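You operate a simulated robot arm through the tools that you are given. There is no shell and no other tool. Be economical: measure what you need, move in short steps, check, and stop when the job is done.

Carry out the task below with a simulated robot arm. There is one attempt and no reset: what you move stays moved.

TASK
Stand the steel flask beside the blue paper ball. It goes on the side that lies toward x +0.7, y +0.7 (a direction in the base frame), with about 3 cm between them.
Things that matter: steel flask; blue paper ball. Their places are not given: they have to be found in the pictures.

It is judged by the outcome, as a careful person would: the job done as asked, and still so three seconds after it is handed in. It fails if anything else is knocked over, pushed out of place, dropped, spilled or broken.

THE ROBOT
A 7-joint arm with a two-finger parallel gripper, fixed in place. Base frame: the origin is at the foot of the arm, x ahead of it, y to its left, z up; the work surface is at about z = 760. Lengths are in mm, angles in rad, forces in N, time in s.
With the tool pointing down near the work surface it reaches from about 200 to 680 mm from the base axis. Its first joint turns from -1.152 to 1.152 rad. Payload 2.4 kg.
Tool frame: the origin (TCP) lies between the finger pads and is the grasp point; the fingertips stand 30 mm ahead of it; z points along the fingers, y is the line along which they close. The gripper opens to 94 mm. The fingers are 28 mm wide and 10 mm thick; the gripper's body (50 by 96 mm) begins 55 mm behind the TCP.
Orientation is that of the tool frame in the base frame, as a unit quaternion [w, x, y, z]. With the fingers straight down and closing along the base's y, the tool's x points along the base's -x, its y along +y and its z along -z.

THE INTERFACE
- The arm moves only by the tool play_rows. Its argument "series" is a list of rows, each an object (a shift or turn left out is 0, a gripper value left out holds the last) with "offset": the shift along the base's x, y, z in mm, a list of three; "twist": the turn about the base's z in rad; "gripper": the finger opening in mm, from 0 to 94. In form: [{"offset": [x, y, z], "twist": twist, "gripper": gripper}, ...]. A call has 1 to 8 rows; each row is the pose to reach, as a shift and turn from the pose commanded when the call began. A row lasts 0.2 s, in which the tool goes at most 50 mm and 0.15 rad; a call with a longer step from one row to the next is refused whole, and so is a gripper value outside its range. A pose out of reach is approached as far as the arm can. The call stops where the force on the tool passes 40 N (or 10 N more than at its start, if that is more) or the arm is blocked; 0.2 s more then pass. The fingers move at their own pace (about 153 mm/s each) and stop on an object; they squeeze with about 44 N. The grip force told is the motor's: it shows also when the fingers shut on nothing. Time passes only in rows, and 0.2 s behind the last, so rows that repeat a pose let the fingers close. It gives the time, the measured TCP pose, the force on the tool (base axes), the opening and the grip force at its end, in the units of the frame above (readings bear some noise).
- Cameras (640 x 400 px; columns grow to the right, rows downward): "scene" is fixed at [46.2, 481.4, 1444.7]; the picture's right is [-0.66, -0.75, 0.00], its down [-0.42, 0.37, -0.82] and it looks along [0.62, -0.55, -0.57] (base axes); focal length 346 px, centre (320, 200). "wrist" rides on the gripper at [-37, 0, -58] in the tool frame; the picture's right is [0.00, -1.00, 0.00], its down [0.97, 0.00, -0.24] and it looks along [0.24, 0.00, 0.97] (tool axes); focal length 218 px, centre (320, 200).
- snapshot(camera): a new picture of that camera. No time passes.
- probe_pixels(camera, pixels): for up to 12 pixels [column, row] of the newest picture of that camera ("zoom" is the newest enlarged one), the place [x, y, z] in the base frame of the surface seen there, good to about 2 mm. No time passes.
- inspect(camera, box): a new picture of the part [left, top, right, bottom] of that camera's present view, enlarged. No time passes.
- job_done(): hands the job in; it is judged then, once.

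Work in short steps. Measure before you move; look again where a grasp or a placing could have gone wrong, and mend it. You have 60 turns and 16 pictures in all, the two below and enlarged ones among them. Open the gripper and draw the arm clear of the work before you hand the job in, unless the task says otherwise; then end with one line.

The tools are called after ">>>" as a command line: name --argument value ..., lists and objects as JSON in quotes. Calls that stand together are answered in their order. play_rows: Moves the arm, as the interface text tells. Its arguments: {"type":"object","properties":{"series":{"type":"array","items":{"type":"object","properties":{"offset":{"type":"array","items":{"type":"number"}},"twist":{"type":"number"},"gripper":{"type":"number"}}}}},"required":["series"]} The other tools are called the same way: snapshot (camera) takes a picture; probe_pixels (camera, pixels) gives the place of the surface under pixels of a picture; inspect (camera, box) takes an enlarged picture of a part of a camera's view; job_done () hands the job in.

At the start:

```text
t: 0.0
position: [319.3, -21.1, 1075.4]
tcp_rot: [-0.001, 0.0, 1.0, 0.0]
ft_force: [0.3, -0.5, -0.7]
finger_gap: 94.3
grasp_force: 0.0
```

scene: 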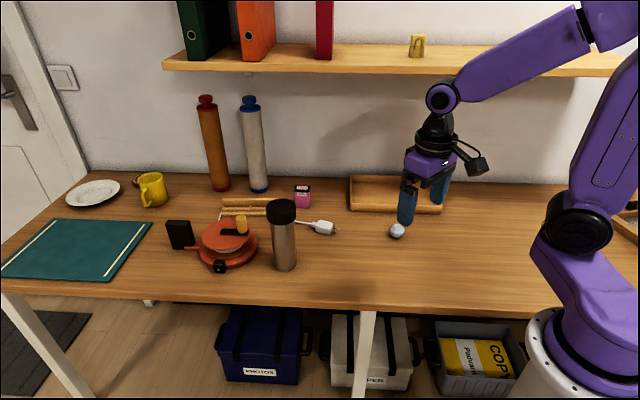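
wrist: 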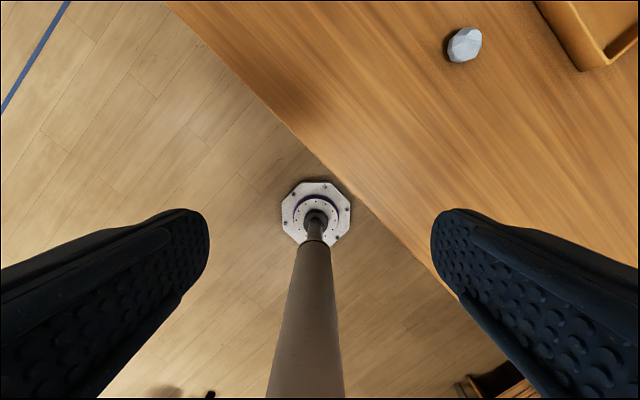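

The flask seems to be at scene (283,235) and the ball at (397,230). I probe both, plus the neighbouring objects.

>>> probe_pixels --camera "scene" --pixels '[[283, 200], [283, 211], [270, 210], [295, 210], [284, 235], [284, 266], [397, 230], [397, 224], [391, 232], [403, 232], [325, 228], [397, 238]]'

>>> inspect --camera "scene" --box '[200, 160, 460, 322]'

```text
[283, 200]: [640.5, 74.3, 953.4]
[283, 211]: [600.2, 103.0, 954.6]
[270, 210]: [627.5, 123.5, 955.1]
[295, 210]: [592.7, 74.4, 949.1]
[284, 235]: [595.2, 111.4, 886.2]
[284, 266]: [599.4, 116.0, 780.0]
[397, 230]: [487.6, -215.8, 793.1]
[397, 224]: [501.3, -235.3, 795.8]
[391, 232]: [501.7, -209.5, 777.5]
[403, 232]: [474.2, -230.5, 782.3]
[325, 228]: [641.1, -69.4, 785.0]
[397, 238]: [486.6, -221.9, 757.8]
```

```text
2.46 times, centred on (330, 241) of scene
```

zoom: 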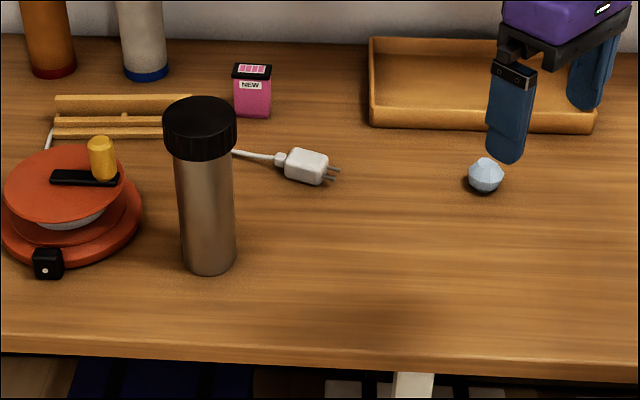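

I need the cap/body split, the flask bottom, the tray edges and the shelf position for clearance.

>>> probe_pixels --camera "zoom" --pixels '[[200, 155], [200, 163], [180, 200], [230, 200], [204, 272], [372, 125], [594, 130], [485, 160], [485, 190], [325, 165], [470, 176], [500, 176]]'

>>> probe_pixels --camera "scene" --pixels '[[180, 68], [300, 71], [400, 73], [560, 76], [350, 180], [350, 212], [442, 212], [250, 100], [283, 204], [283, 208]]'

```text
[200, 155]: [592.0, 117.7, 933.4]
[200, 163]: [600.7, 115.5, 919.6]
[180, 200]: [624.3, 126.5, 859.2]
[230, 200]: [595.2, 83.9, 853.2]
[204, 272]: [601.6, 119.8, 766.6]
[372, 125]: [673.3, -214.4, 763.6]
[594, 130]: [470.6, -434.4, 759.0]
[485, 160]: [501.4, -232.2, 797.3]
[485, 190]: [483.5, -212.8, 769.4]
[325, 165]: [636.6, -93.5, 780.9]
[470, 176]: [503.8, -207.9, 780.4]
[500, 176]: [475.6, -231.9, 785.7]
```

```text
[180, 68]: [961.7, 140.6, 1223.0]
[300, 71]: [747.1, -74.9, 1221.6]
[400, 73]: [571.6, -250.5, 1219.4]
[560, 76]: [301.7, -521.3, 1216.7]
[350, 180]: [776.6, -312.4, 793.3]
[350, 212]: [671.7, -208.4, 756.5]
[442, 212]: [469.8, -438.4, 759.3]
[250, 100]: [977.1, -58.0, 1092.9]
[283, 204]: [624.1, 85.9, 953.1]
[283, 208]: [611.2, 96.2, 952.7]
```

The flask axis is at about (621,96) with body radius ~30; its cap spans z 925–954 with radius ~36. The ball is centred near (496,-229) with radius ~21, so the flask goes to about (553,-172). I move over the flask, staying above the cap.

>>> play_rows --series '[{"offset": [43, 17, -10], "gripper": 94}, {"offset": [86, 34, -20]}, {"offset": [129, 51, -30]}, {"offset": [172, 68, -40]}, {"offset": [215, 85, -50]}, {"offset": [258, 101, -60]}, {"offset": [301.7, 117.1, -70]}, {"offset": [301.7, 117.1, -70]}]'

>>> snapshot --camera "wrist"

>>> snapshot --camera "scene"

```text
t: 1.8
position: [620.5, 95.9, 1005.9]
tcp_rot: [0.0, 0.0, 1.0, 0.0]
ft_force: [0.1, 1.1, -0.2]
finger_gap: 93.9
grasp_force: 0.0
```

```text
12 pictures are left
```

wrist: 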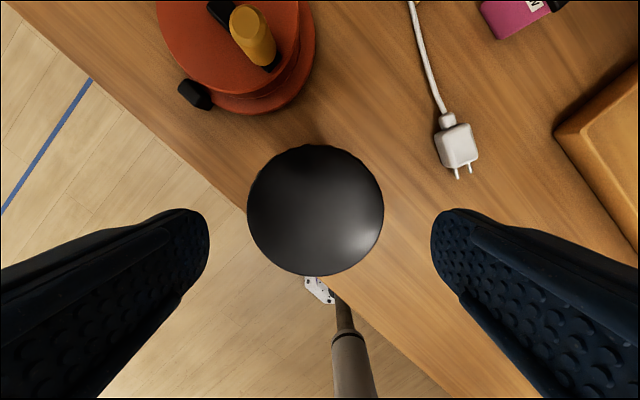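

```text
11 pictures are left
```

scene: 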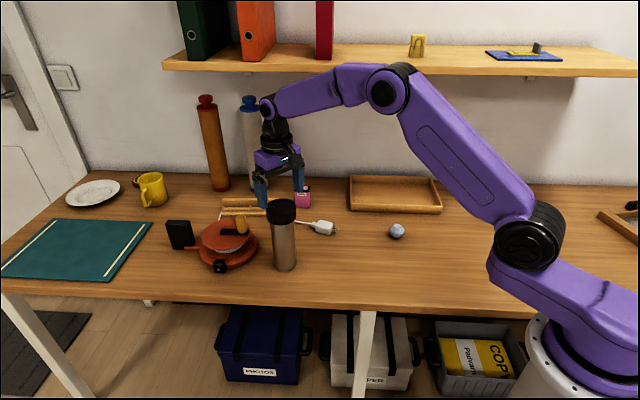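

The cap sits between the fingers, at wrist (315,210). I probe its edges for an exact centre, and probe the ball, which is unobstructed now.

>>> probe_pixels --camera "wrist" --pixels '[[251, 210], [379, 210], [315, 150], [315, 268], [315, 210]]'

>>> probe_pixels --camera "scene" --pixels '[[397, 224], [397, 231], [391, 231], [403, 231], [397, 236]]'

```text
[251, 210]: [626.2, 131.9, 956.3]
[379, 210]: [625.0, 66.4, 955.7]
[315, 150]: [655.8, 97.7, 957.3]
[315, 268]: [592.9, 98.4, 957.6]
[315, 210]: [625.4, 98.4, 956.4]
```

```text
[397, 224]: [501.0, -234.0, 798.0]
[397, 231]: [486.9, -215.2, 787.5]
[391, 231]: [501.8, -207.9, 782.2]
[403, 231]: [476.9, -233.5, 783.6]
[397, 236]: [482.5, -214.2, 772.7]
```

The cap centre is (624.5,98.7). I centre on it, lower to TCP z≈938, then close.

>>> play_rows --series '[{"offset": [3.5, 2.9, 0]}, {"offset": [3.5, 2.9, -25]}, {"offset": [3.5, 2.9, -50]}, {"offset": [3.5, 2.9, -68]}, {"offset": [3.5, 2.9, -68], "gripper": 50}, {"offset": [3.5, 2.9, -68], "gripper": 50}, {"offset": [3.5, 2.9, -68], "gripper": 50}]'

```text
t: 3.4
position: [625.8, 98.2, 937.2]
tcp_rot: [0.0, 0.0, 1.0, 0.0]
ft_force: [-0.8, -0.7, 1.5]
finger_gap: 71.6
grasp_force: 43.9
```

Grip holds at 71.6 mm. I lift 50 mm and check.

>>> play_rows --series '[{"offset": [0, 0, 10]}, {"offset": [0, 0, 30]}, {"offset": [0, 0, 50]}, {"offset": [0, 0, 50]}]'

>>> inspect --camera "scene" --box '[200, 80, 460, 302]'

```text
t: 4.4
position: [625.7, 98.0, 987.8]
tcp_rot: [0.0, 0.0, 1.0, -0.001]
ft_force: [-0.1, -0.7, -3.3]
finger_gap: 71.8
grasp_force: 44.4
```

```text
1.80 times, centred on (330, 191) of scene
```

zoom: 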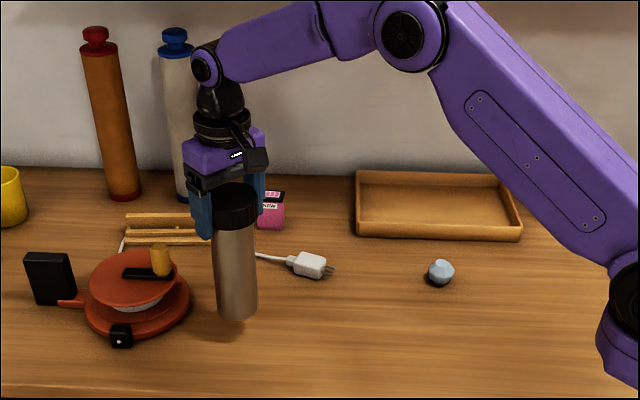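

The flask is lifted whole. I carry it to the target, shifting x early to clear the charger and lowering on the way to stay well below the shelf.

>>> play_rows --series '[{"offset": [-30, -25, 0]}, {"offset": [-62, -60, 0]}, {"offset": [-72, -103, -5]}, {"offset": [-72, -147, -10]}, {"offset": [-72, -191, -15]}, {"offset": [-72, -235, -22]}, {"offset": [-72, -270, -30]}, {"offset": [-72, -270, -30]}]'

>>> inspect --camera "scene" --box '[240, 40, 500, 262]'

>>> snapshot --camera "wrist"

```text
t: 6.2
position: [553.7, -173.2, 956.3]
tcp_rot: [0.0, 0.0, 1.0, 0.0]
ft_force: [-0.3, 0.3, -2.9]
finger_gap: 71.5
grasp_force: 44.4
```

```text
1.80 times, centred on (370, 151) of scene
```

zoom: 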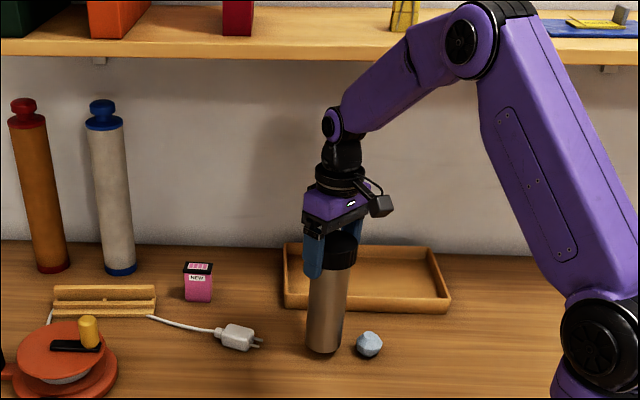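

```text
8 pictures are left
```

wrist: 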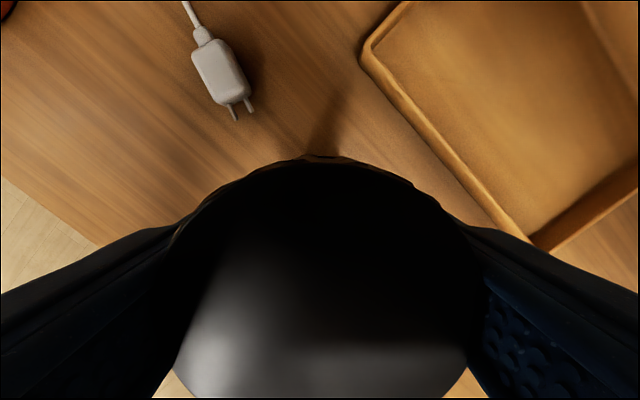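

The flask is clear of everything. I probe the flask and ball in the zoom to check the gap before setting down.

>>> probe_pixels --camera "zoom" --pixels '[[325, 345], [310, 320], [340, 320], [325, 320], [358, 345], [380, 345], [368, 345], [368, 335]]'

```text
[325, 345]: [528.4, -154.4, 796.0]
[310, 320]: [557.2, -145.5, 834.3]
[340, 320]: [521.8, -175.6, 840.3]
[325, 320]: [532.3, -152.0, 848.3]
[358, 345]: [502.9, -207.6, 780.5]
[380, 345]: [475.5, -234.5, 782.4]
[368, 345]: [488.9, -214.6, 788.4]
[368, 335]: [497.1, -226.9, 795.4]
```

The flask axis measures about (553,-173), 80 mm from the ball centre, a gap of about 29 mm. I lower it 20 mm gently.

>>> play_rows --series '[{"offset": [0, 0, -8]}, {"offset": [0, 0, -15]}, {"offset": [0, 0, -18]}, {"offset": [0, 0, -20]}, {"offset": [0, 0, -20]}]'

```text
t: 7.4
position: [552.7, -171.4, 936.5]
tcp_rot: [0.001, 0.0, 1.0, 0.0]
ft_force: [0.0, 0.7, 0.4]
finger_gap: 71.5
grasp_force: 44.3
```

The weight is off the tool (0.4 N), so the flask is on the table. I release, then rise straight up.

>>> play_rows --series '[{"offset": [0, 0, 0], "gripper": 80}, {"offset": [0, 0, 0], "gripper": 94}, {"offset": [0, 0, 0]}, {"offset": [0, 0, 20]}, {"offset": [0, 0, 45]}, {"offset": [0, 0, 65]}, {"offset": [0, 0, 65]}]'

>>> snapshot --camera "scene"

```text
t: 9.0
position: [552.1, -171.6, 1000.8]
tcp_rot: [0.0, -0.001, 1.0, 0.0]
ft_force: [0.1, 0.9, 0.2]
finger_gap: 94.1
grasp_force: 0.1
```

```text
7 pictures are left
```

scene: 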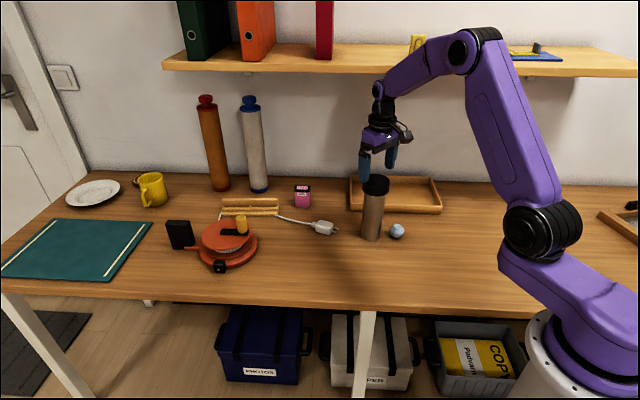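

The flask stands upright at (372,210) and the fingers are above the cap. I draw back toward the start pose, away from the shelf.

>>> play_rows --series '[{"offset": [-35, 20, 5]}, {"offset": [-70, 45, 15]}, {"offset": [-105, 70, 30]}, {"offset": [-140, 95, 45]}, {"offset": [-175, 120, 60]}, {"offset": [-205, 140, 70]}, {"offset": [-205, 140, 70]}]'

>>> inspect --camera "scene" --box '[280, 150, 480, 275]'

```text
t: 10.6
position: [345.9, -33.0, 1071.3]
tcp_rot: [0.0, -0.001, 1.0, 0.0]
ft_force: [1.2, -0.2, 0.0]
finger_gap: 93.7
grasp_force: 0.1
```

```text
3.20 times, centred on (380, 212) of scene
```

zoom: 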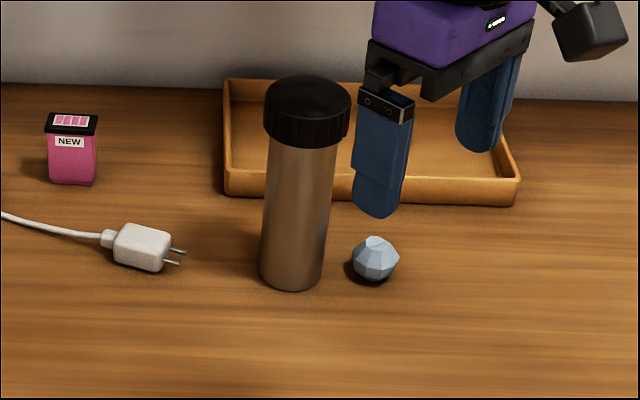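

The flask stands upright beside the undisturbed ball and the arm is clear, so I hand in.

>>> job_done

```text
The job is handed in.
```

The steel flask stands upright on the +x/+y side of the blue paper ball, with a gap of about 29 mm by my measurements; the ball and the other objects were not moved, and the job is handed in.
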